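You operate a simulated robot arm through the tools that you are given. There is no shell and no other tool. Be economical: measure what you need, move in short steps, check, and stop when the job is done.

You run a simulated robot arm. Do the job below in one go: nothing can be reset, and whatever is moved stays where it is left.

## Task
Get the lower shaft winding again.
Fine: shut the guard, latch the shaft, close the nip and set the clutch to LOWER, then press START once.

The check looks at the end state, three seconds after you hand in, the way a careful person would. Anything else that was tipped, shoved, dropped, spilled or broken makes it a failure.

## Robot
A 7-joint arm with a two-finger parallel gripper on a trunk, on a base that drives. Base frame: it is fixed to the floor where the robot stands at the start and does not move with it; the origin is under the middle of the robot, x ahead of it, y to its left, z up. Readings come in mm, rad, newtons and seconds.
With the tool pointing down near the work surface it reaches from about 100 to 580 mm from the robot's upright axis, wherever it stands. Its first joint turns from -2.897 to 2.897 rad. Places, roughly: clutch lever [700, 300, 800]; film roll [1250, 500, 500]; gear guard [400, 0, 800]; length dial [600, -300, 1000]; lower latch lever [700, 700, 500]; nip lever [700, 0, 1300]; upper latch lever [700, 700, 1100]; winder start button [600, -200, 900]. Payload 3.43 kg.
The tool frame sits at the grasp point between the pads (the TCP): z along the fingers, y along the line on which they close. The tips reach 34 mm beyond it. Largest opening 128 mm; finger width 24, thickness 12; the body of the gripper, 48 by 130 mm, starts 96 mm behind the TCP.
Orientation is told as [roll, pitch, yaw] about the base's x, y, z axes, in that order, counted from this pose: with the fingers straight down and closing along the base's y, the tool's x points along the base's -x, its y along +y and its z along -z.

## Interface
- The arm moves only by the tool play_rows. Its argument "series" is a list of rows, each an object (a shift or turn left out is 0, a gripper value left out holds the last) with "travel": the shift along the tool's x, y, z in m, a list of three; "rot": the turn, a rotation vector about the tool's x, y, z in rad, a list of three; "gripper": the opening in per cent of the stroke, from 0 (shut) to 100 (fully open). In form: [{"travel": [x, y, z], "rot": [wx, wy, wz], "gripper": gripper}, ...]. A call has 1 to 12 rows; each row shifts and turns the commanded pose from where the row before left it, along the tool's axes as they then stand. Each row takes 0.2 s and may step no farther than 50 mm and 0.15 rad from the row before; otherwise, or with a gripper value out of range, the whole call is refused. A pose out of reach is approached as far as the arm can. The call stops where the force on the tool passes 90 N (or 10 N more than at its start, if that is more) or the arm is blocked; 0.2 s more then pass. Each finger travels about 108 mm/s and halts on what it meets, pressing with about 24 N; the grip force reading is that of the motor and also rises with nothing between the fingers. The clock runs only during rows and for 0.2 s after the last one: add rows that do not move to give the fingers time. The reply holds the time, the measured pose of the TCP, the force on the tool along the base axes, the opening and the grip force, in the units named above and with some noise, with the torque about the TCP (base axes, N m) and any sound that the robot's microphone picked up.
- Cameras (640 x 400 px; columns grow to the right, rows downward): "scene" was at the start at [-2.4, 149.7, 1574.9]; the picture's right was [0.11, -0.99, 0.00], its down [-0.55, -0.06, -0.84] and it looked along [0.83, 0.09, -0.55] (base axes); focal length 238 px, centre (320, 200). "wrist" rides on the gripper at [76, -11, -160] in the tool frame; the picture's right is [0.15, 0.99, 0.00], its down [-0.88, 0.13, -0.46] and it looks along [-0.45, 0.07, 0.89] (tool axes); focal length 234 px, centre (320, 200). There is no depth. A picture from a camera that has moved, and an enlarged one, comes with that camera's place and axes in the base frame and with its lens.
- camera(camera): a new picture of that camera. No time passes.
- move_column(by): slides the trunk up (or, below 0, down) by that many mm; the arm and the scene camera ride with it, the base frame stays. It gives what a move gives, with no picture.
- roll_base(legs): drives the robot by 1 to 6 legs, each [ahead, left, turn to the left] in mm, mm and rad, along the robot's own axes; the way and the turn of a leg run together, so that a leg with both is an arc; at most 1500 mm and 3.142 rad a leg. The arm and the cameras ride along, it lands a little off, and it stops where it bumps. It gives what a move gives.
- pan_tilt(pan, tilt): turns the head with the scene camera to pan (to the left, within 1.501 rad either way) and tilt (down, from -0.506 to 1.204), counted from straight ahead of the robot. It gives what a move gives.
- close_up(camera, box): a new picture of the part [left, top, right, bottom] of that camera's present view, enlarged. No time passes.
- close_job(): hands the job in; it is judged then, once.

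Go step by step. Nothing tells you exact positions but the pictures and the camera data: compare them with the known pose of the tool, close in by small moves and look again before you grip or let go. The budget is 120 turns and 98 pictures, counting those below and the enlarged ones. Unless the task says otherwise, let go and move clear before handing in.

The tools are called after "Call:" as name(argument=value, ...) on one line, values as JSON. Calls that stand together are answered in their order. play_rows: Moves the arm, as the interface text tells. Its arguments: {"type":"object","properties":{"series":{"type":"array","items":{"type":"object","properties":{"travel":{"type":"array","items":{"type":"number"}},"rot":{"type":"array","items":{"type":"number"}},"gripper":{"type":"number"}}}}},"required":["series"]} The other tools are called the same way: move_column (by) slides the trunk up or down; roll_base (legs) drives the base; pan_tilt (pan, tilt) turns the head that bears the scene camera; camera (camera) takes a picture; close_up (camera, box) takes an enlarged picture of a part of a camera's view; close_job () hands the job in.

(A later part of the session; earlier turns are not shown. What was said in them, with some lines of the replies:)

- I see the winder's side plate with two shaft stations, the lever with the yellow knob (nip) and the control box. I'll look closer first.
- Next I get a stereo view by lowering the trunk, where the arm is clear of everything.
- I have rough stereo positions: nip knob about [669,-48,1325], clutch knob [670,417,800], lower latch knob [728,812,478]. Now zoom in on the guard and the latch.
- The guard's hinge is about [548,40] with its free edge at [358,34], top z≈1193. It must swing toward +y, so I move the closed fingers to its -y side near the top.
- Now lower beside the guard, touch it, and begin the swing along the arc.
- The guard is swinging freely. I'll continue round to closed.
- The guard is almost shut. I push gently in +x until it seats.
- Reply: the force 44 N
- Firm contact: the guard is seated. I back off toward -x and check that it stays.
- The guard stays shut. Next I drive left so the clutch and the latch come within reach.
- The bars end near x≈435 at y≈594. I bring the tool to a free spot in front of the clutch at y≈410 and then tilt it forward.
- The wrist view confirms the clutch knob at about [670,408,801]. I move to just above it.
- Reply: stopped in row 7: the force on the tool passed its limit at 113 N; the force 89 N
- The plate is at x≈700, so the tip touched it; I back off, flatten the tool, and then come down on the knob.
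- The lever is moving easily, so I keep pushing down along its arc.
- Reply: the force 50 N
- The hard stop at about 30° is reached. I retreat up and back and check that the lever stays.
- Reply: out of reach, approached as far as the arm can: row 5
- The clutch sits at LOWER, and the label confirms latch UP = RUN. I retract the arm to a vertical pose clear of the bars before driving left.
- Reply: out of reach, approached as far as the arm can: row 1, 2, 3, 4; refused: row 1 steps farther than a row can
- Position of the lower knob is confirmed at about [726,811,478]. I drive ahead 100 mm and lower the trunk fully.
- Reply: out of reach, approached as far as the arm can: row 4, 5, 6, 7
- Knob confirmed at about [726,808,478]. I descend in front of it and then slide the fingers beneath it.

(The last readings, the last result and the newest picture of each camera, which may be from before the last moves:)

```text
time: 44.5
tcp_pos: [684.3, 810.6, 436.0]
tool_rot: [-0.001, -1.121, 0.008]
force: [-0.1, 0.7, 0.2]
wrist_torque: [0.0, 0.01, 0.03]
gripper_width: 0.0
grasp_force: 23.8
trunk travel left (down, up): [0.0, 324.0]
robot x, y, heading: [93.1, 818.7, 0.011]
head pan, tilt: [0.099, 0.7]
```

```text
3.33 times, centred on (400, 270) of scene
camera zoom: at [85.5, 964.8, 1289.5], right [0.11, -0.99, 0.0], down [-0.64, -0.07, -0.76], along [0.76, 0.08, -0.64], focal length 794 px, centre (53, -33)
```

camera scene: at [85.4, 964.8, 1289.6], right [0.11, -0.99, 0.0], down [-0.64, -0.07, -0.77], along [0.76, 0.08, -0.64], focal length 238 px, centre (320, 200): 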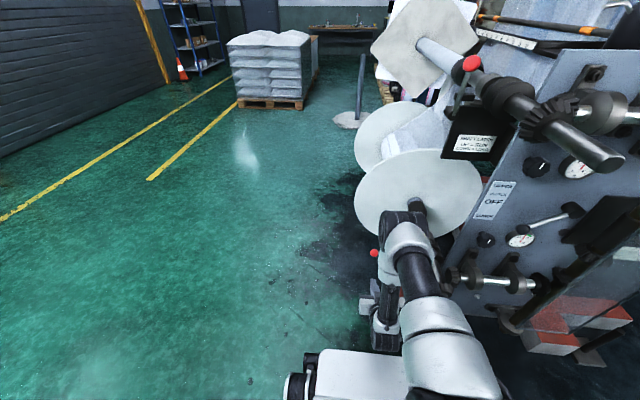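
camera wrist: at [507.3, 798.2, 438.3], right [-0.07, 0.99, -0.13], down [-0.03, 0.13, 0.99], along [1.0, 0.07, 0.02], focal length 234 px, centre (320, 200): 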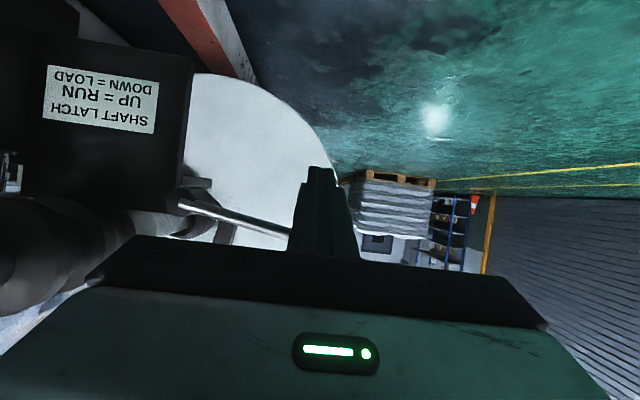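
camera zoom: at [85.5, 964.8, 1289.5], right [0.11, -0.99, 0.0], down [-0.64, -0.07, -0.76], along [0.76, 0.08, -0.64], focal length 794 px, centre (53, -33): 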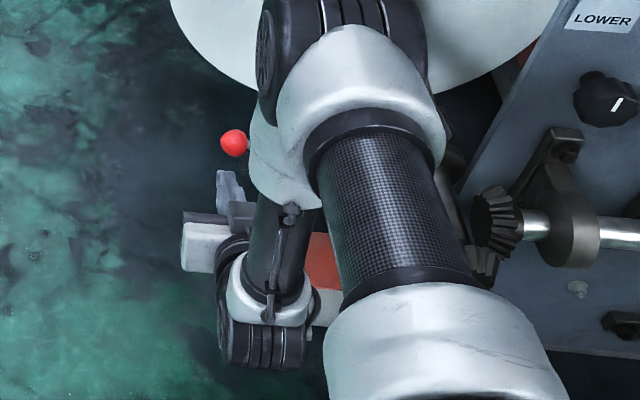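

The fingers are beneath the knob. I move 18 mm further in, then lift along the arc.

Call:
play_rows(series=[{"travel": [-0.0078, 0, 0.0162]}, {"travel": [-0.0113, 0, -0.0054]}, {"travel": [-0.0113, 0, -0.0054]}, {"travel": [-0.0131, 0, -0.0063]}, {"travel": [-0.0131, -0.001, -0.0063]}])

Call:
close_up(camera="scene", box=[330, 210, 470, 330])

Call:
camera(camera="wrist")

```text
time: 45.7
tcp_pos: [699.7, 809.8, 491.3]
tool_rot: [0.0, -1.123, 0.01]
force: [-0.1, -0.5, -1.2]
wrist_torque: [-0.04, -0.02, -0.02]
gripper_width: 0.1
grasp_force: 24.1
trunk travel left (down, up): [0.0, 324.0]
robot x, y, heading: [96.9, 817.8, 0.005]
head pan, tilt: [0.099, 0.7]
```

```text
3.33 times, centred on (400, 270) of scene
camera zoom: at [85.7, 964.8, 1289.5], right [0.11, -0.99, 0.0], down [-0.64, -0.07, -0.76], along [0.76, 0.08, -0.64], focal length 794 px, centre (53, -33)
```

zoom: 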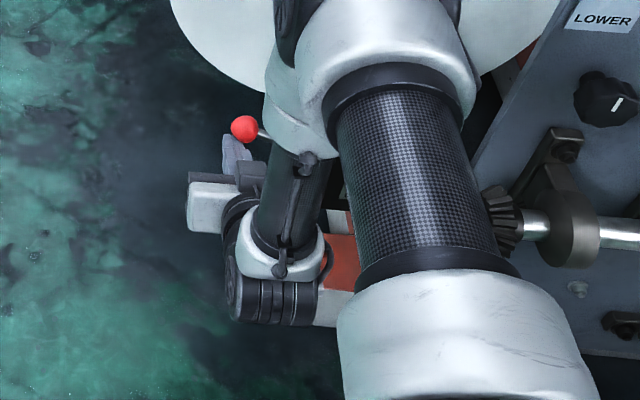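

```text
56 pictures are left
camera wrist: at [522.3, 797.2, 492.6], right [-0.07, 0.99, -0.13], down [-0.03, 0.13, 0.99], along [1.0, 0.07, 0.02], focal length 234 px, centre (320, 200)
```

wrist: 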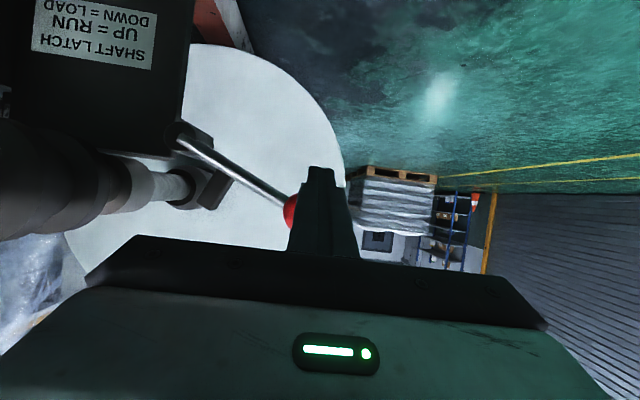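

The lever is rising with the fingers (about 28° now). I continue along the arc.

Call:
play_rows(series=[{"travel": [-0.0027, -0.009, -0.0013]}, {"travel": [-0.0095, -0.0032, -0.0045]}, {"travel": [-0.0095, -0.0032, -0.0045]}, {"travel": [-0.0108, -0.007, -0.0052]}, {"travel": [-0.0108, -0.007, -0.0052]}])

Call:
camera(camera="wrist")

Call:
camera(camera="scene")

```text
time: 46.9
tcp_pos: [700.2, 780.6, 538.6]
tool_rot: [0.003, -1.123, 0.005]
force: [0.1, 1.0, -0.9]
wrist_torque: [-0.01, 0.0, 0.0]
gripper_width: 0.0
grasp_force: 24.4
trunk travel left (down, up): [0.0, 324.0]
robot x, y, heading: [94.8, 816.6, 0.01]
head pan, tilt: [0.099, 0.7]
```

```text
55 pictures are left
camera wrist: at [522.9, 768.2, 540.7], right [-0.07, 0.99, -0.13], down [-0.03, 0.13, 0.99], along [1.0, 0.08, 0.02], focal length 234 px, centre (320, 200)
```

wrist: 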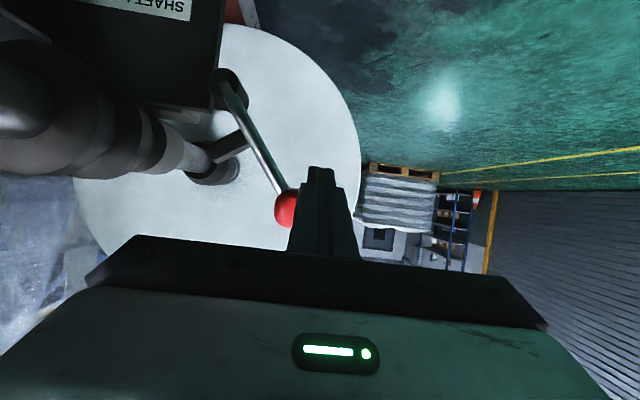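

```text
54 pictures are left
camera scene: at [85.6, 964.9, 1289.6], right [0.11, -0.99, 0.0], down [-0.64, -0.07, -0.76], along [0.76, 0.08, -0.64], focal length 238 px, centre (320, 200)
```

scene: 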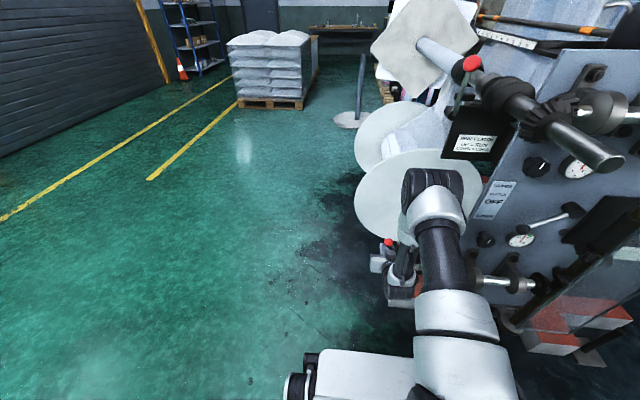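

Call:
play_rows(series=[{"travel": [-0.0087, -0.0096, -0.0042]}, {"travel": [-0.0087, -0.0096, -0.0042]}, {"travel": [-0.0039, -0.0079, -0.0019]}, {"travel": [-0.0039, -0.0079, -0.0019]}, {"travel": [-0.0039, -0.0079, -0.0019]}])

Call:
camera(camera="wrist")

```text
time: 48.1
tcp_pos: [702.1, 735.8, 569.8]
tool_rot: [0.0, -1.123, 0.007]
force: [-0.5, -0.5, 0.0]
wrist_torque: [-0.02, -0.02, 0.01]
gripper_width: 0.0
grasp_force: 24.0
trunk travel left (down, up): [0.0, 324.0]
robot x, y, heading: [93.6, 818.9, 0.011]
head pan, tilt: [0.099, 0.7]
```

```text
53 pictures are left
camera wrist: at [524.2, 723.8, 571.8], right [-0.07, 0.99, -0.13], down [-0.03, 0.13, 0.99], along [1.0, 0.07, 0.02], focal length 234 px, centre (320, 200)
```

wrist: 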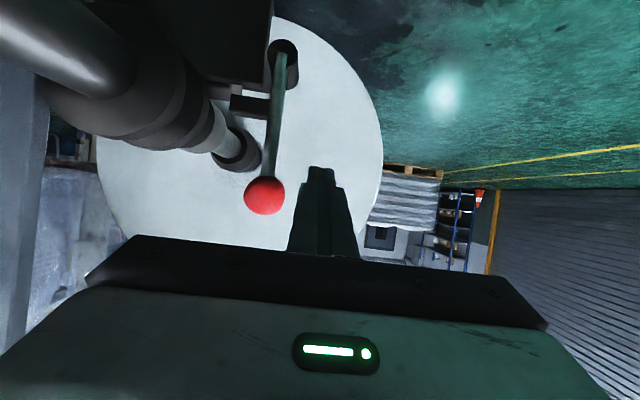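

The lever snapped over to upright. I nudge it gently to confirm it's at its stop.

Call:
play_rows(series=[{"travel": [0, -0.008, 0]}, {"travel": [0, -0.006, 0]}, {"travel": [0, -0.004, 0]}])

Call:
camera(camera="wrist")

```text
time: 48.9
tcp_pos: [700.8, 718.4, 571.6]
tool_rot: [0.0, -1.122, 0.011]
force: [-0.4, 0.7, 0.4]
wrist_torque: [0.02, 0.0, 0.0]
gripper_width: 0.0
grasp_force: 24.2
trunk travel left (down, up): [0.0, 324.0]
robot x, y, heading: [92.5, 819.4, 0.01]
head pan, tilt: [0.099, 0.7]
```

```text
52 pictures are left
camera wrist: at [523.3, 705.7, 572.6], right [-0.07, 0.99, -0.13], down [-0.03, 0.13, 0.99], along [1.0, 0.07, 0.02], focal length 234 px, centre (320, 200)
```

wrist: 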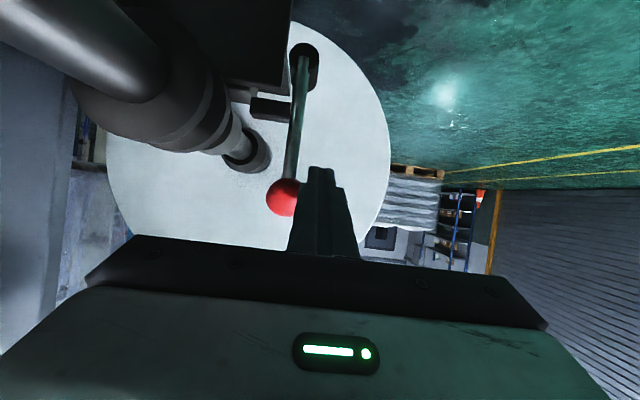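

Call:
play_rows(series=[{"travel": [0, -0.004, 0]}, {"travel": [0, -0.004, 0]}])

```text
time: 49.5
tcp_pos: [702.3, 716.6, 570.5]
tool_rot: [0.007, -1.122, 0.01]
force: [-9.5, 19.8, 5.3]
wrist_torque: [-0.07, -0.11, 0.35]
gripper_width: 0.3
grasp_force: 23.7
trunk travel left (down, up): [0.0, 324.0]
robot x, y, heading: [93.5, 816.3, 0.012]
head pan, tilt: [0.099, 0.7]
```

The latch is firmly at its stop. I retract sideways, then back and up.

Call:
play_rows(series=[{"travel": [0, 0.045, 0]}, {"travel": [0, 0.045, 0]}, {"travel": [-0.0082, 0.0042, -0.034]}, {"travel": [-0.0082, 0.0042, -0.034]}, {"travel": [-0.0082, 0.0042, -0.034]}, {"travel": [-0.0082, 0.0042, -0.034]}, {"travel": [-0.0082, 0.0042, -0.034]}])

Call:
play_rows(series=[{"rot": [0, 0.14, 0]}, {"rot": [0, 0.14, 0]}, {"rot": [0, 0.14, 0]}, {"rot": [0, 0.14, 0]}, {"rot": [0, 0.14, 0]}, {"rot": [0, 0.14, 0]}, {"rot": [0, 0.14, 0]}, {"rot": [0, 0.14, 0]}])

Call:
camera(camera="scene")

```text
time: 51.1
tcp_pos: [567.7, 818.5, 679.2]
tool_rot: [-0.002, -1.122, 0.009]
force: [0.2, 0.5, 0.0]
wrist_torque: [-0.01, 0.0, 0.03]
gripper_width: 0.3
grasp_force: 24.0
out of reach, approached as far as the arm can: row 7
trunk travel left (down, up): [0.0, 324.0]
robot x, y, heading: [94.4, 816.0, 0.007]
head pan, tilt: [0.099, 0.7]
```

```text
time: 52.9
tcp_pos: [568.7, 819.3, 677.6]
tool_rot: [0.001, 0.002, 0.007]
force: [-0.3, -1.5, 0.2]
wrist_torque: [-0.01, -0.01, 0.0]
gripper_width: 0.1
grasp_force: 24.2
trunk travel left (down, up): [0.0, 324.0]
robot x, y, heading: [92.1, 818.4, 0.006]
head pan, tilt: [0.099, 0.7]
```

```text
51 pictures are left
camera scene: at [85.4, 964.8, 1289.6], right [0.11, -0.99, 0.0], down [-0.64, -0.07, -0.77], along [0.76, 0.08, -0.64], focal length 238 px, centre (320, 200)
```

scene: 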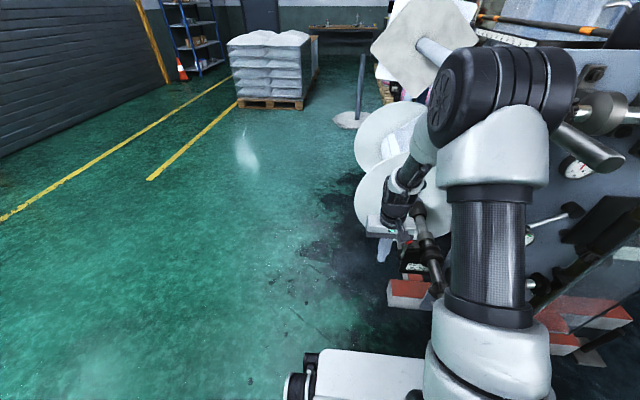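

The arm is clear; I back the base away from the machine before turning to the nip lever.

Call:
roll_base(legs=[[-200, 0, 0]])

Call:
move_column(by=324)

Call:
play_rows(series=[{"travel": [0.02, 0, -0.045]}, {"travel": [0.02, 0, -0.045]}, {"travel": [0.02, 0, -0.045]}, {"travel": [0.02, 0, -0.045]}, {"travel": [0.02, 0, -0.045]}, {"travel": [0, 0, -0.045]}, {"travel": [0, 0, -0.045]}, {"travel": [0, 0, -0.045]}])

Call:
camera(camera="scene")

```text
time: 54.5
tcp_pos: [367.5, 819.0, 677.7]
tool_rot: [0.0, -0.002, 0.01]
force: [-0.2, 0.2, -0.3]
wrist_torque: [0.0, -0.01, 0.06]
gripper_width: 0.2
grasp_force: 23.9
trunk travel left (down, up): [0.0, 324.0]
robot x, y, heading: [-106.9, 814.2, 0.01]
head pan, tilt: [0.099, 0.7]
```

```text
time: 57.7
tcp_pos: [367.3, 818.5, 1000.0]
tool_rot: [0.0, 0.0, 0.008]
force: [0.0, 0.1, -0.2]
wrist_torque: [0.02, -0.01, 0.01]
gripper_width: 0.1
grasp_force: 23.6
trunk travel left (down, up): [-324.0, 0.0]
robot x, y, heading: [-104.8, 816.4, 0.01]
head pan, tilt: [0.099, 0.7]
```

```text
time: 59.5
tcp_pos: [266.5, 817.9, 1362.9]
tool_rot: [0.0, -0.002, 0.006]
force: [-0.3, -0.3, -0.1]
wrist_torque: [0.04, -0.01, 0.01]
gripper_width: 0.0
grasp_force: 23.5
trunk travel left (down, up): [-324.0, 0.0]
robot x, y, heading: [-107.8, 815.8, 0.01]
head pan, tilt: [0.099, 0.7]
```

```text
50 pictures are left
camera scene: at [-114.9, 963.1, 1613.5], right [0.11, -0.99, 0.0], down [-0.64, -0.07, -0.77], along [0.76, 0.08, -0.64], focal length 238 px, centre (320, 200)
```

scene: 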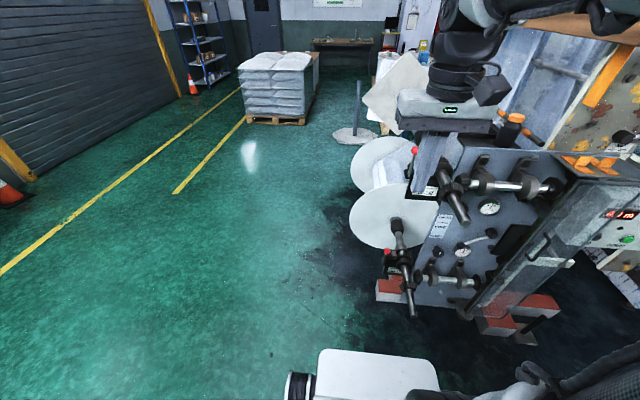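

Latch is up. Now I drive right to face the nip lever.

Call:
roll_base(legs=[[0, -780, 0]])

Call:
pan_tilt(pan=-0.1, tilt=0.4)

Call:
camera(camera="scene")

```text
time: 67.4
tcp_pos: [276.0, 41.3, 1362.8]
tool_rot: [-0.001, -0.001, 0.017]
force: [-0.8, 0.0, 0.5]
wrist_torque: [-0.02, -0.01, 0.01]
gripper_width: 0.0
grasp_force: 24.2
trunk travel left (down, up): [-324.0, 0.0]
robot x, y, heading: [-97.9, 33.2, 0.013]
head pan, tilt: [0.099, 0.7]
```

```text
time: 68.2
tcp_pos: [275.5, 40.1, 1361.9]
tool_rot: [0.002, -0.001, 0.017]
force: [-0.3, 0.4, 0.3]
wrist_torque: [0.0, -0.01, 0.0]
gripper_width: 0.2
grasp_force: 23.7
trunk travel left (down, up): [-324.0, 0.0]
robot x, y, heading: [-95.4, 35.3, 0.014]
head pan, tilt: [-0.099, 0.4]
```

```text
49 pictures are left
camera scene: at [-98.2, 165.2, 1640.3], right [-0.08, -1.0, 0.0], down [-0.39, 0.03, -0.92], along [0.92, -0.08, -0.39], focal length 238 px, centre (320, 200)
```

scene: 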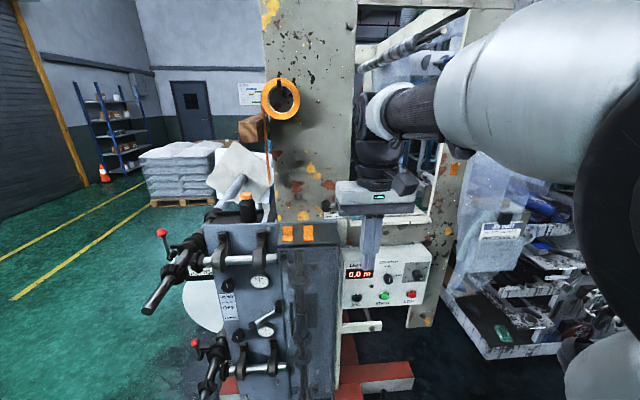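

Call:
roll_base(legs=[[95, 0, 0]])

Call:
play_rows(series=[{"travel": [-0.02, -0.04, -0.01], "rot": [0, -0.12, 0]}, {"travel": [0, -0.04, 0], "rot": [0, -0.13, 0]}, {"rot": [0, -0.13, 0]}, {"rot": [0, -0.13, 0]}, {"rot": [0, -0.13, 0]}, {"rot": [0, -0.13, 0]}, {"rot": [0, -0.13, 0]}, {"rot": [0, -0.13, 0]}, {"rot": [0, -0.13, 0]}, {"rot": [0, -0.13, 0]}])

Call:
camera(camera="scene")

Call:
camera(camera="wrist")

```text
time: 69.4
tcp_pos: [371.5, 42.9, 1362.8]
tool_rot: [0.0, -0.002, 0.017]
force: [0.4, -0.7, 0.2]
wrist_torque: [0.0, 0.08, 0.02]
gripper_width: 0.0
grasp_force: 24.2
trunk travel left (down, up): [-324.0, 0.0]
robot x, y, heading: [-3.3, 37.6, 0.021]
head pan, tilt: [-0.099, 0.4]
```

```text
time: 71.6
tcp_pos: [412.5, -49.9, 1398.6]
tool_rot: [0.0, -1.292, 0.016]
force: [0.4, 0.2, -0.4]
wrist_torque: [0.0, -0.01, -0.04]
gripper_width: 0.0
grasp_force: 24.1
out of reach, approached as far as the arm can: row 9, 10
trunk travel left (down, up): [-324.0, 0.0]
robot x, y, heading: [-3.1, 35.8, 0.019]
head pan, tilt: [-0.099, 0.4]
```

```text
48 pictures are left
camera scene: at [-3.1, 166.4, 1640.4], right [-0.08, -1.0, 0.0], down [-0.39, 0.03, -0.92], along [0.92, -0.07, -0.39], focal length 238 px, centre (320, 200)
```

scene: 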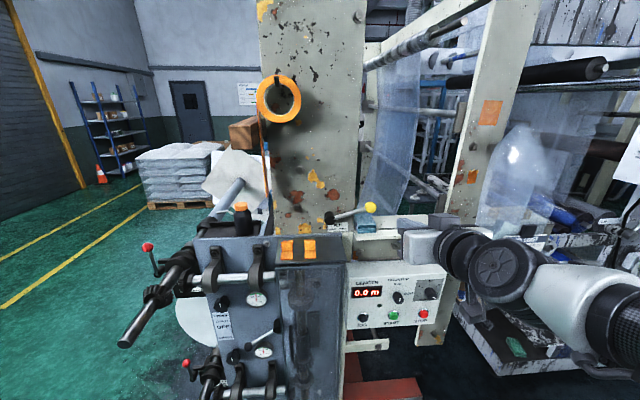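

```text
47 pictures are left
camera wrist: at [237.1, -62.9, 1370.1], right [-0.06, 0.99, -0.14], down [-0.2, 0.13, 0.97], along [0.98, 0.09, 0.19], focal length 234 px, centre (320, 200)
```

wrist: 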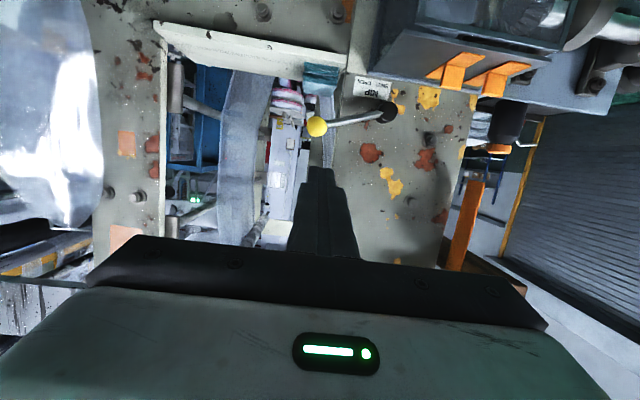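

I see the nip knob at about [664,-48,1325] and its pivot at [~690,75,1280]. I go to the right-below side of the knob with the tool almost level.

Call:
play_rows(series=[{"travel": [0.0109, -0.009, 0.0339]}, {"travel": [0.0109, -0.009, 0.0339]}, {"travel": [0.0109, -0.009, 0.0339]}, {"travel": [0.0109, -0.009, 0.0339]}, {"travel": [0.0109, -0.009, 0.0339]}, {"rot": [0, -0.14, 0]}])

Call:
camera(camera="wrist")

Call:
camera(camera="scene")

```text
time: 73.0
tcp_pos: [560.4, -90.7, 1301.0]
tool_rot: [-0.005, -1.434, 0.021]
force: [0.5, -0.8, 0.0]
wrist_torque: [0.01, 0.02, 0.03]
gripper_width: 0.0
grasp_force: 24.0
trunk travel left (down, up): [-324.0, 0.0]
robot x, y, heading: [-3.6, 36.6, 0.019]
head pan, tilt: [-0.099, 0.4]
```

```text
46 pictures are left
camera wrist: at [391.6, -104.7, 1248.5], right [-0.04, 0.99, -0.15], down [-0.33, 0.12, 0.93], along [0.94, 0.08, 0.32], focal length 234 px, centre (320, 200)
```

wrist: 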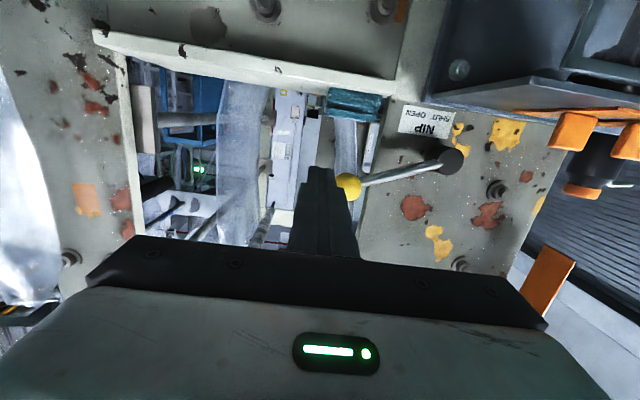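

```text
45 pictures are left
camera scene: at [-3.0, 166.4, 1640.5], right [-0.08, -1.0, 0.0], down [-0.39, 0.03, -0.92], along [0.92, -0.07, -0.39], focal length 238 px, centre (320, 200)
```

scene: 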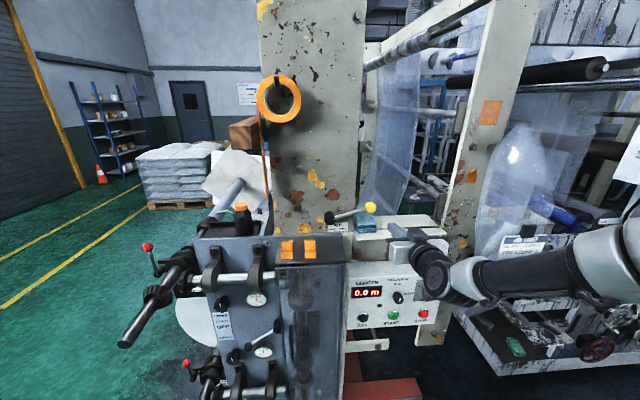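

Call:
play_rows(series=[{"travel": [-0.0063, 0, 0.0426]}, {"travel": [-0.0063, 0, 0.0426]}])

Call:
camera(camera="wrist")

Call:
close_up(camera="scene", box=[310, 180, 450, 280])

```text
time: 73.6
tcp_pos: [646.4, -91.1, 1299.1]
tool_rot: [0.001, -1.431, 0.017]
force: [0.3, 0.2, -0.9]
wrist_torque: [0.0, 0.01, 0.04]
gripper_width: 0.1
grasp_force: 23.3
trunk travel left (down, up): [-324.0, 0.0]
robot x, y, heading: [-2.8, 36.2, 0.024]
head pan, tilt: [-0.099, 0.4]
```

```text
44 pictures are left
camera wrist: at [477.6, -105.5, 1248.8], right [-0.04, 0.99, -0.14], down [-0.33, 0.12, 0.94], along [0.94, 0.08, 0.32], focal length 234 px, centre (320, 200)
```

wrist: 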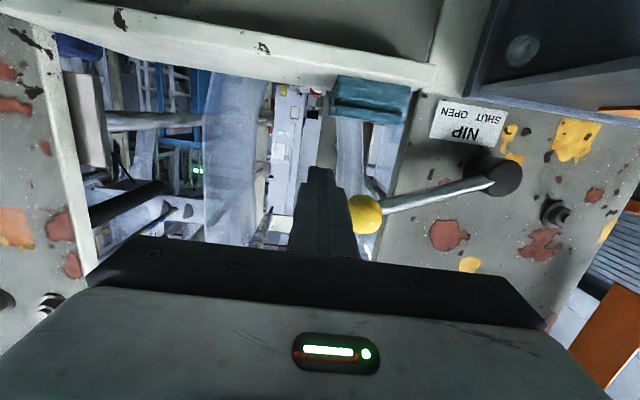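

```text
4.00 times, centred on (380, 230) of scene
camera zoom: at [-2.6, 166.6, 1640.4], right [-0.08, -1.0, 0.0], down [-0.39, 0.03, -0.92], along [0.92, -0.07, -0.39], focal length 953 px, centre (80, 80)
```

zoom: 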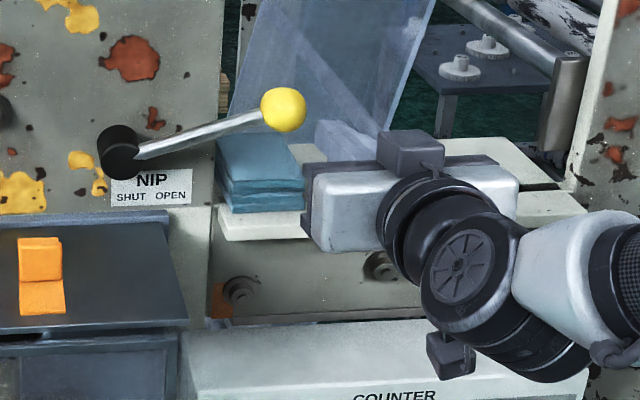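

Clear of the cloth stack. I push the knob up along its arc.

Call:
play_rows(series=[{"travel": [0, 0.0097, 0]}, {"travel": [0, 0.0097, 0]}, {"travel": [0, 0.0097, 0]}, {"travel": [-0.0168, 0.006, -0.0024]}, {"travel": [-0.0168, 0.006, -0.0024]}, {"travel": [-0.0149, 0.0086, -0.0021]}, {"travel": [-0.0149, 0.0086, -0.0021]}])

Call:
camera(camera="wrist")

Call:
close_up(camera="scene", box=[310, 150, 450, 250])

```text
time: 75.2
tcp_pos: [643.6, -30.7, 1363.8]
tool_rot: [-0.007, -1.431, 0.025]
force: [-0.9, 0.0, -0.7]
wrist_torque: [0.04, -0.03, -0.02]
gripper_width: 0.0
grasp_force: 24.1
trunk travel left (down, up): [-324.0, 0.0]
robot x, y, heading: [-3.5, 36.3, 0.018]
head pan, tilt: [-0.099, 0.4]
```

```text
42 pictures are left
camera wrist: at [474.8, -44.9, 1311.6], right [-0.04, 0.99, -0.15], down [-0.33, 0.13, 0.93], along [0.94, 0.08, 0.32], focal length 234 px, centre (320, 200)
```

wrist: 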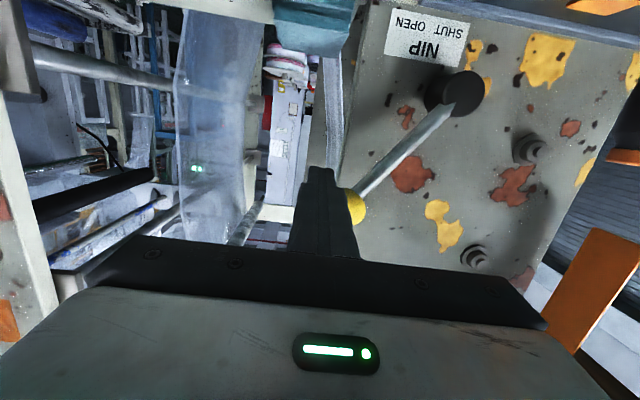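

```text
4.00 times, centred on (380, 200) of scene
camera zoom: at [-3.2, 166.9, 1640.4], right [-0.08, -1.0, 0.0], down [-0.39, 0.03, -0.92], along [0.92, -0.07, -0.39], focal length 953 px, centre (80, 200)
```

zoom: 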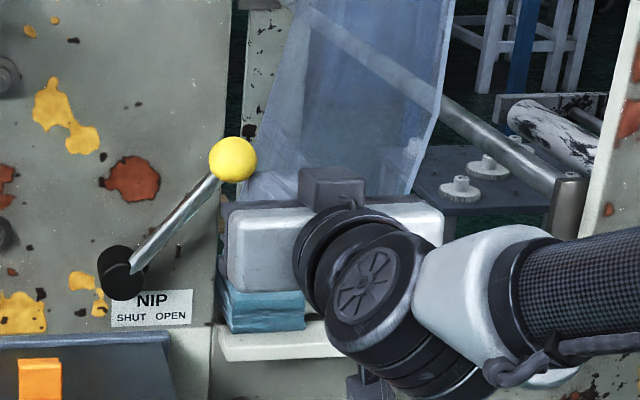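

Call:
play_rows(series=[{"travel": [-0.0123, 0.0115, -0.0017]}, {"travel": [-0.0123, 0.0115, -0.0017]}, {"travel": [-0.0087, 0.0151, -0.0032]}, {"travel": [-0.0087, 0.0151, -0.0032]}, {"travel": [-0.0048, 0.0169, -0.0007]}, {"travel": [-0.0048, 0.0169, -0.0007]}])

Call:
camera(camera="wrist")

Call:
close_up(camera="scene", box=[270, 150, 410, 250])

```text
time: 76.6
tcp_pos: [639.8, 50.0, 1414.8]
tool_rot: [0.029, -1.43, -0.019]
force: [-6.8, -15.9, -6.1]
wrist_torque: [-0.19, 0.24, -0.46]
gripper_width: 0.0
grasp_force: 23.8
trunk travel left (down, up): [-324.0, 0.0]
robot x, y, heading: [-1.7, 31.4, 0.021]
head pan, tilt: [-0.099, 0.4]
```

```text
40 pictures are left
camera wrist: at [470.4, 36.5, 1364.0], right [-0.03, 0.99, -0.14], down [-0.33, 0.12, 0.94], along [0.94, 0.07, 0.32], focal length 234 px, centre (320, 200)
```

wrist: 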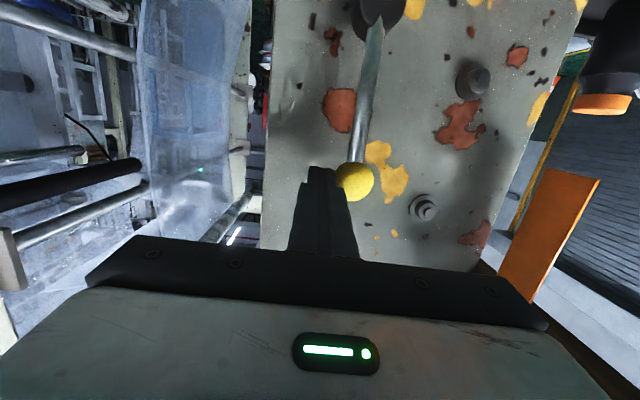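

```text
4.00 times, centred on (340, 200) of scene
camera zoom: at [-3.6, 163.8, 1640.5], right [-0.08, -1.0, 0.0], down [-0.39, 0.03, -0.92], along [0.92, -0.07, -0.39], focal length 953 px, centre (240, 200)
```

zoom: 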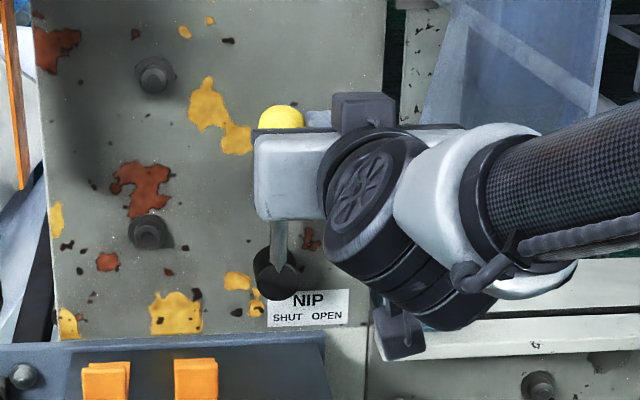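

The lever is near vertical and resisting. I push slightly further to tell a spring from a stop.

Call:
play_rows(series=[{"travel": [0, 0.006, 0]}, {"travel": [0, 0.006, 0]}])

Call:
camera(camera="wrist")

```text
time: 77.2
tcp_pos: [640.6, 48.4, 1416.5]
tool_rot: [0.044, -1.432, -0.049]
force: [-8.9, -40.1, -10.5]
wrist_torque: [-0.33, 0.35, -1.15]
gripper_width: 0.1
grasp_force: 24.2
trunk travel left (down, up): [-324.0, 0.0]
robot x, y, heading: [0.7, 36.4, 0.022]
head pan, tilt: [-0.099, 0.4]
```

```text
38 pictures are left
camera wrist: at [470.5, 39.9, 1364.1], right [-0.02, 0.99, -0.14], down [-0.33, 0.13, 0.94], along [0.94, 0.06, 0.32], focal length 234 px, centre (320, 200)
```

wrist: 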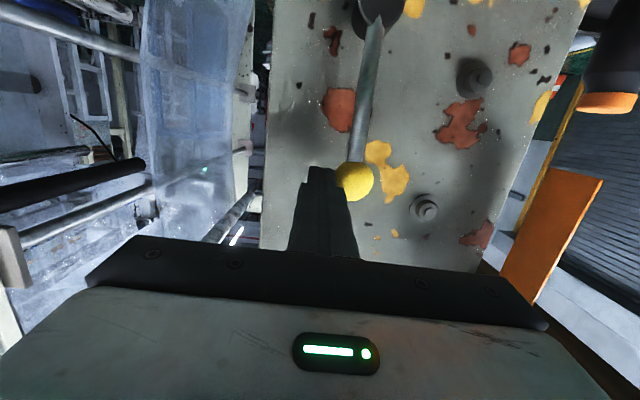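

Call:
play_rows(series=[{"travel": [0, 0.008, 0]}])

```text
time: 77.6
tcp_pos: [639.5, 51.1, 1415.5]
tool_rot: [0.061, -1.43, -0.075]
force: [-9.5, -53.4, -10.9]
wrist_torque: [-0.47, 0.41, -1.55]
gripper_width: 0.0
grasp_force: 23.6
trunk travel left (down, up): [-324.0, 0.0]
robot x, y, heading: [-2.3, 35.5, 0.017]
head pan, tilt: [-0.099, 0.4]
```

It's a hard stop. I back off to the right and look.

Call:
play_rows(series=[{"travel": [0, -0.03, 0]}, {"travel": [0, -0.04, 0]}, {"travel": [0, 0, -0.045]}, {"travel": [0, 0, -0.045]}, {"travel": [0, -0.03, -0.03]}])

Call:
camera(camera="wrist")

Call:
close_up(camera="scene", box=[270, 140, 430, 240])

```text
time: 78.8
tcp_pos: [521.9, -26.9, 1433.2]
tool_rot: [-0.012, -1.431, 0.032]
force: [0.4, 0.4, 0.4]
wrist_torque: [-0.02, 0.01, -0.03]
gripper_width: 0.1
grasp_force: 24.0
trunk travel left (down, up): [-324.0, 0.0]
robot x, y, heading: [-3.8, 39.4, 0.015]
head pan, tilt: [-0.099, 0.4]
```

```text
37 pictures are left
camera wrist: at [352.9, -41.4, 1380.1], right [-0.04, 0.99, -0.15], down [-0.33, 0.12, 0.94], along [0.94, 0.09, 0.32], focal length 234 px, centre (320, 200)
```

wrist: 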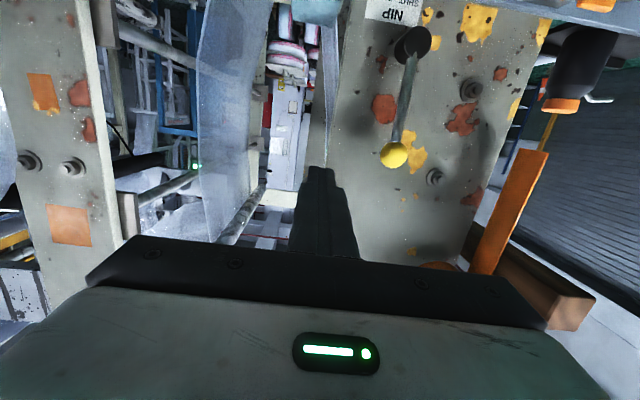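

```text
4.00 times, centred on (350, 190) of scene
camera zoom: at [-3.2, 167.3, 1640.4], right [-0.08, -1.0, 0.0], down [-0.39, 0.03, -0.92], along [0.92, -0.07, -0.39], focal length 953 px, centre (200, 240)
```

zoom: 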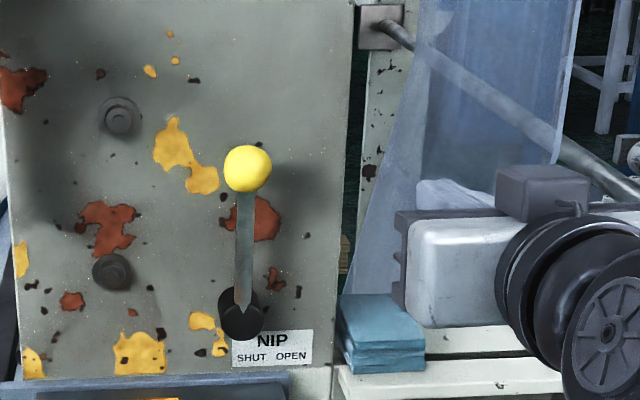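

The nip lever is upright at SHUT. Next I shift right to line up with START (about [625,-160,900]) and lower the trunk.

Call:
roll_base(legs=[[0, -140, 0]])

Call:
move_column(by=-275)

Call:
camera(camera="scene")

Call:
camera(camera="wrist")

```text
time: 80.7
tcp_pos: [526.1, -163.0, 1432.4]
tool_rot: [-0.002, -1.432, 0.024]
force: [-0.4, 0.7, -0.1]
wrist_torque: [0.0, -0.03, 0.04]
gripper_width: 0.0
grasp_force: 23.8
trunk travel left (down, up): [-324.0, 0.0]
robot x, y, heading: [0.7, -98.8, 0.027]
head pan, tilt: [-0.099, 0.4]
```

```text
time: 83.5
tcp_pos: [526.0, -163.7, 1156.9]
tool_rot: [-0.002, -1.433, 0.023]
force: [0.2, 0.0, -0.1]
wrist_torque: [-0.03, 0.04, 0.01]
gripper_width: 0.1
grasp_force: 24.1
trunk travel left (down, up): [-49.0, 275.0]
robot x, y, heading: [-1.9, -101.0, 0.027]
head pan, tilt: [-0.099, 0.4]
```

```text
35 pictures are left
camera scene: at [-1.0, 29.0, 1365.5], right [-0.08, -1.0, 0.0], down [-0.39, 0.03, -0.92], along [0.92, -0.07, -0.39], focal length 238 px, centre (320, 200)
```

scene: 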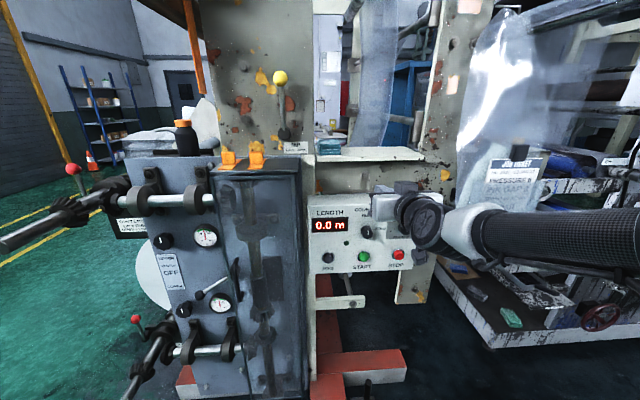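

```text
34 pictures are left
camera wrist: at [356.7, -178.0, 1105.2], right [-0.04, 0.99, -0.15], down [-0.33, 0.12, 0.94], along [0.94, 0.09, 0.32], focal length 234 px, centre (320, 200)
```

wrist: 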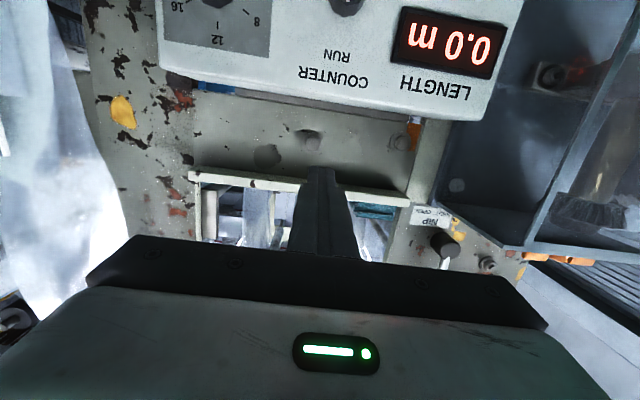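

Aligned in y. I lower the arm in front of the control box.

Call:
play_rows(series=[{"travel": [0.0413, 0, 0.0057]}, {"travel": [0.0413, 0, 0.0057]}, {"travel": [0.0413, 0, 0.0057]}, {"travel": [0.0413, 0, 0.0057]}, {"travel": [0.0413, 0, 0.0057]}, {"travel": [0.0413, 0, 0.0057]}])

Call:
camera(camera="wrist")

Call:
camera(camera="scene")

```text
time: 84.9
tcp_pos: [532.3, -166.3, 907.7]
tool_rot: [0.002, -1.434, 0.021]
force: [-0.7, 0.5, -0.1]
wrist_torque: [0.0, -0.01, -0.04]
gripper_width: 0.0
grasp_force: 24.3
out of reach, approached as far as the arm can: row 5
trunk travel left (down, up): [-49.0, 275.0]
robot x, y, heading: [3.7, -102.2, 0.025]
head pan, tilt: [-0.099, 0.4]
```

```text
33 pictures are left
camera wrist: at [364.5, -180.9, 855.1], right [-0.04, 0.99, -0.14], down [-0.33, 0.12, 0.94], along [0.94, 0.09, 0.32], focal length 234 px, centre (320, 200)
```

wrist: 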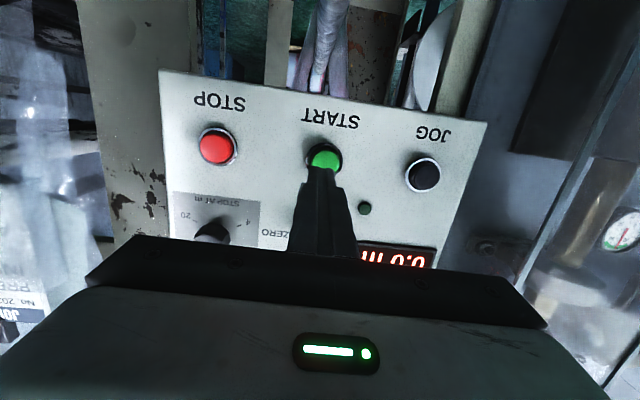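

```text
32 pictures are left
camera scene: at [-1.3, 29.1, 1365.4], right [-0.08, -1.0, 0.0], down [-0.39, 0.03, -0.92], along [0.92, -0.07, -0.39], focal length 238 px, centre (320, 200)
```

scene: 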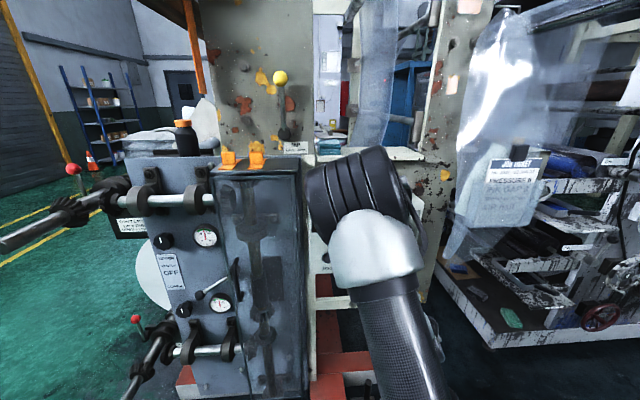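

START lies at about [618,-159,895]. I fine-align and come close.

Call:
play_rows(series=[{"travel": [0.0039, 0.007, 0.0308]}, {}])

Call:
close_up(camera="wrist", box=[220, 100, 440, 260])

```text
time: 85.5
tcp_pos: [562.9, -159.4, 900.9]
tool_rot: [-0.002, -1.432, 0.027]
force: [-0.6, 0.2, -0.1]
wrist_torque: [0.04, 0.03, -0.01]
gripper_width: 0.0
grasp_force: 24.1
trunk travel left (down, up): [-49.0, 275.0]
robot x, y, heading: [0.7, -102.0, 0.021]
head pan, tilt: [-0.099, 0.4]
```

```text
2.50 times, centred on (330, 180) of wrist
camera zoom: at [394.0, -173.4, 848.2], right [-0.04, 0.99, -0.15], down [-0.33, 0.12, 0.94], along [0.94, 0.09, 0.32], focal length 585 px, centre (295, 250)
```

zoom: 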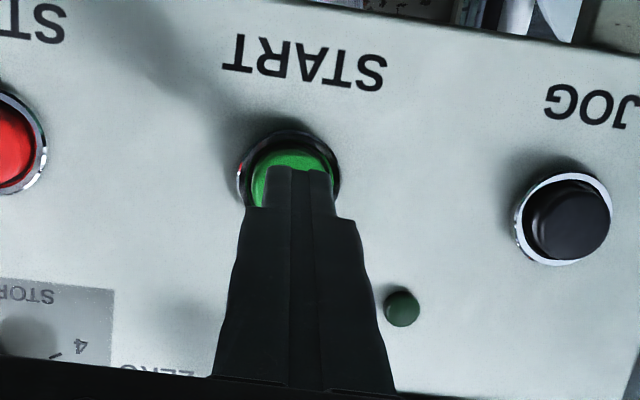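

Aligned on the button. I advance in small steps to press.

Call:
play_rows(series=[{"travel": [-0.0005, 0, 0.004]}, {"travel": [-0.0005, 0, 0.004]}, {"travel": [-0.0004, 0, 0.003]}])

```text
time: 86.3
tcp_pos: [571.2, -156.3, 899.7]
tool_rot: [-0.001, -1.431, 0.022]
force: [0.3, -0.2, 0.7]
wrist_torque: [0.02, -0.01, -0.02]
gripper_width: 0.0
grasp_force: 23.8
trunk travel left (down, up): [-49.0, 275.0]
robot x, y, heading: [2.6, -102.3, 0.023]
head pan, tilt: [-0.099, 0.4]
```

Call:
play_rows(series=[{"travel": [-0.0004, 0, 0.003]}, {"travel": [-0.0004, 0, 0.003]}])

Call:
close_up(camera="wrist", box=[220, 100, 440, 260])

```text
time: 86.9
tcp_pos: [576.9, -156.2, 898.7]
tool_rot: [-0.002, -1.434, 0.027]
force: [0.9, 0.2, 0.0]
wrist_torque: [0.01, 0.0, 0.0]
gripper_width: 0.1
grasp_force: 24.2
trunk travel left (down, up): [-49.0, 275.0]
robot x, y, heading: [1.0, -100.3, 0.023]
head pan, tilt: [-0.099, 0.4]
```

```text
2.50 times, centred on (330, 180) of wrist
camera zoom: at [408.4, -171.9, 846.5], right [-0.04, 0.99, -0.15], down [-0.33, 0.12, 0.93], along [0.94, 0.09, 0.32], focal length 585 px, centre (295, 250)
```

zoom: 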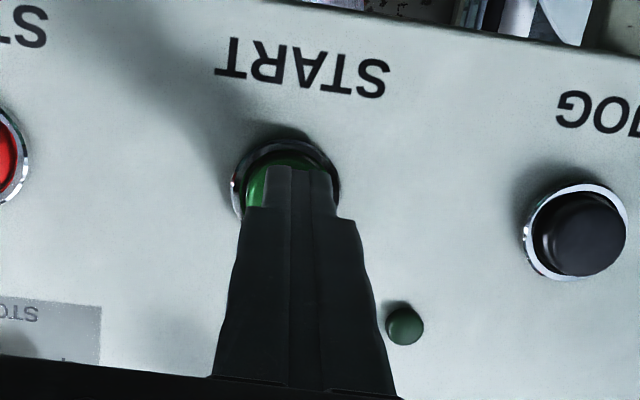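

Call:
play_rows(series=[{"travel": [-0.0004, -0.002, 0.003]}, {"travel": [-0.0004, 0, 0.003]}])

```text
time: 87.5
tcp_pos: [584.0, -159.0, 898.6]
tool_rot: [0.001, -1.433, 0.024]
force: [-4.6, 1.9, 0.9]
wrist_torque: [0.01, -0.05, 0.02]
gripper_width: 0.0
grasp_force: 23.4
trunk travel left (down, up): [-49.0, 275.0]
robot x, y, heading: [1.1, -101.0, 0.025]
head pan, tilt: [-0.099, 0.4]
heard: click
```

A click: START was pressed. I back straight off and look.

Call:
play_rows(series=[{"travel": [0.0, 0, -0.04]}, {"travel": [-0.01, 0, -0.04]}, {"travel": [-0.02, 0, -0.03]}, {}, {}])

Call:
camera(camera="wrist")

Call:
camera(camera="scene")

```text
time: 88.7
tcp_pos: [528.5, -177.6, 942.5]
tool_rot: [0.0, -1.43, 0.024]
force: [-0.6, 0.3, -0.9]
wrist_torque: [-0.02, -0.01, 0.0]
gripper_width: 0.0
grasp_force: 24.1
out of reach, approached as far as the arm can: row 2, 3
trunk travel left (down, up): [-49.0, 275.0]
robot x, y, heading: [0.5, -99.7, 0.026]
head pan, tilt: [-0.099, 0.4]
```

```text
29 pictures are left
camera wrist: at [360.1, -192.6, 889.9], right [-0.04, 0.99, -0.15], down [-0.33, 0.12, 0.94], along [0.94, 0.09, 0.32], focal length 234 px, centre (320, 200)
```

wrist: 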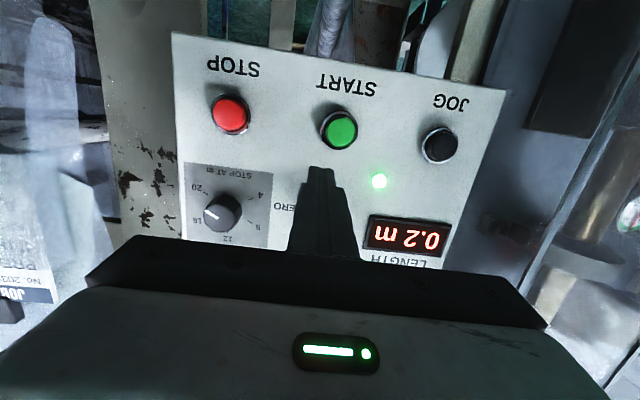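

```text
28 pictures are left
camera scene: at [-1.0, 29.0, 1365.4], right [-0.08, -1.0, 0.0], down [-0.39, 0.03, -0.92], along [0.92, -0.07, -0.39], focal length 238 px, centre (320, 200)
```

scene: 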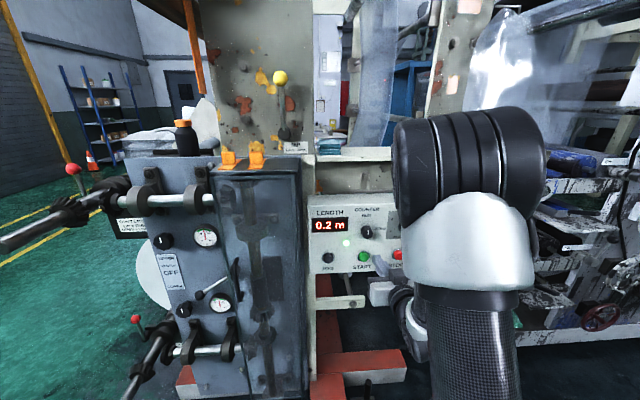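

The run lamp is lit and the length is counting. I drive back clear and verify it keeps winding.

Call:
roll_base(legs=[[-150, 0, 0]])

Call:
camera(camera="scene")

```text
time: 90.1
tcp_pos: [379.9, -179.5, 942.2]
tool_rot: [-0.001, -1.431, 0.027]
force: [-0.2, 0.2, 0.2]
wrist_torque: [-0.04, -0.04, -0.01]
gripper_width: 0.0
grasp_force: 23.7
trunk travel left (down, up): [-49.0, 275.0]
robot x, y, heading: [-148.7, -107.0, 0.029]
head pan, tilt: [-0.099, 0.4]
```

```text
27 pictures are left
camera scene: at [-151.0, 25.1, 1365.4], right [-0.07, -1.0, 0.0], down [-0.39, 0.03, -0.92], along [0.92, -0.07, -0.39], focal length 238 px, centre (320, 200)
```

scene: 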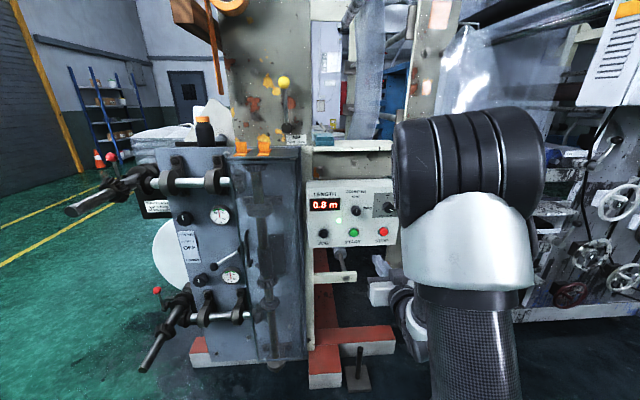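

Length is at 0.8 m and rising, with the guard shut, the latch up, the clutch at LOWER and the nip shut. I'm handing in.

Call:
close_job()

```text
The job is handed in.
```

The lower shaft is winding again: the guard is shut, the lower latch is up at RUN, the nip is shut, the clutch is at LOWER, and START was pressed once. The run lamp is lit, and the length counter had reached 0.8 m and was still rising when I handed in.

While lining up for the clutch, the closed fingers bumped the machine's front plate once, at 113 N. I backed off straight away and saw no damage.
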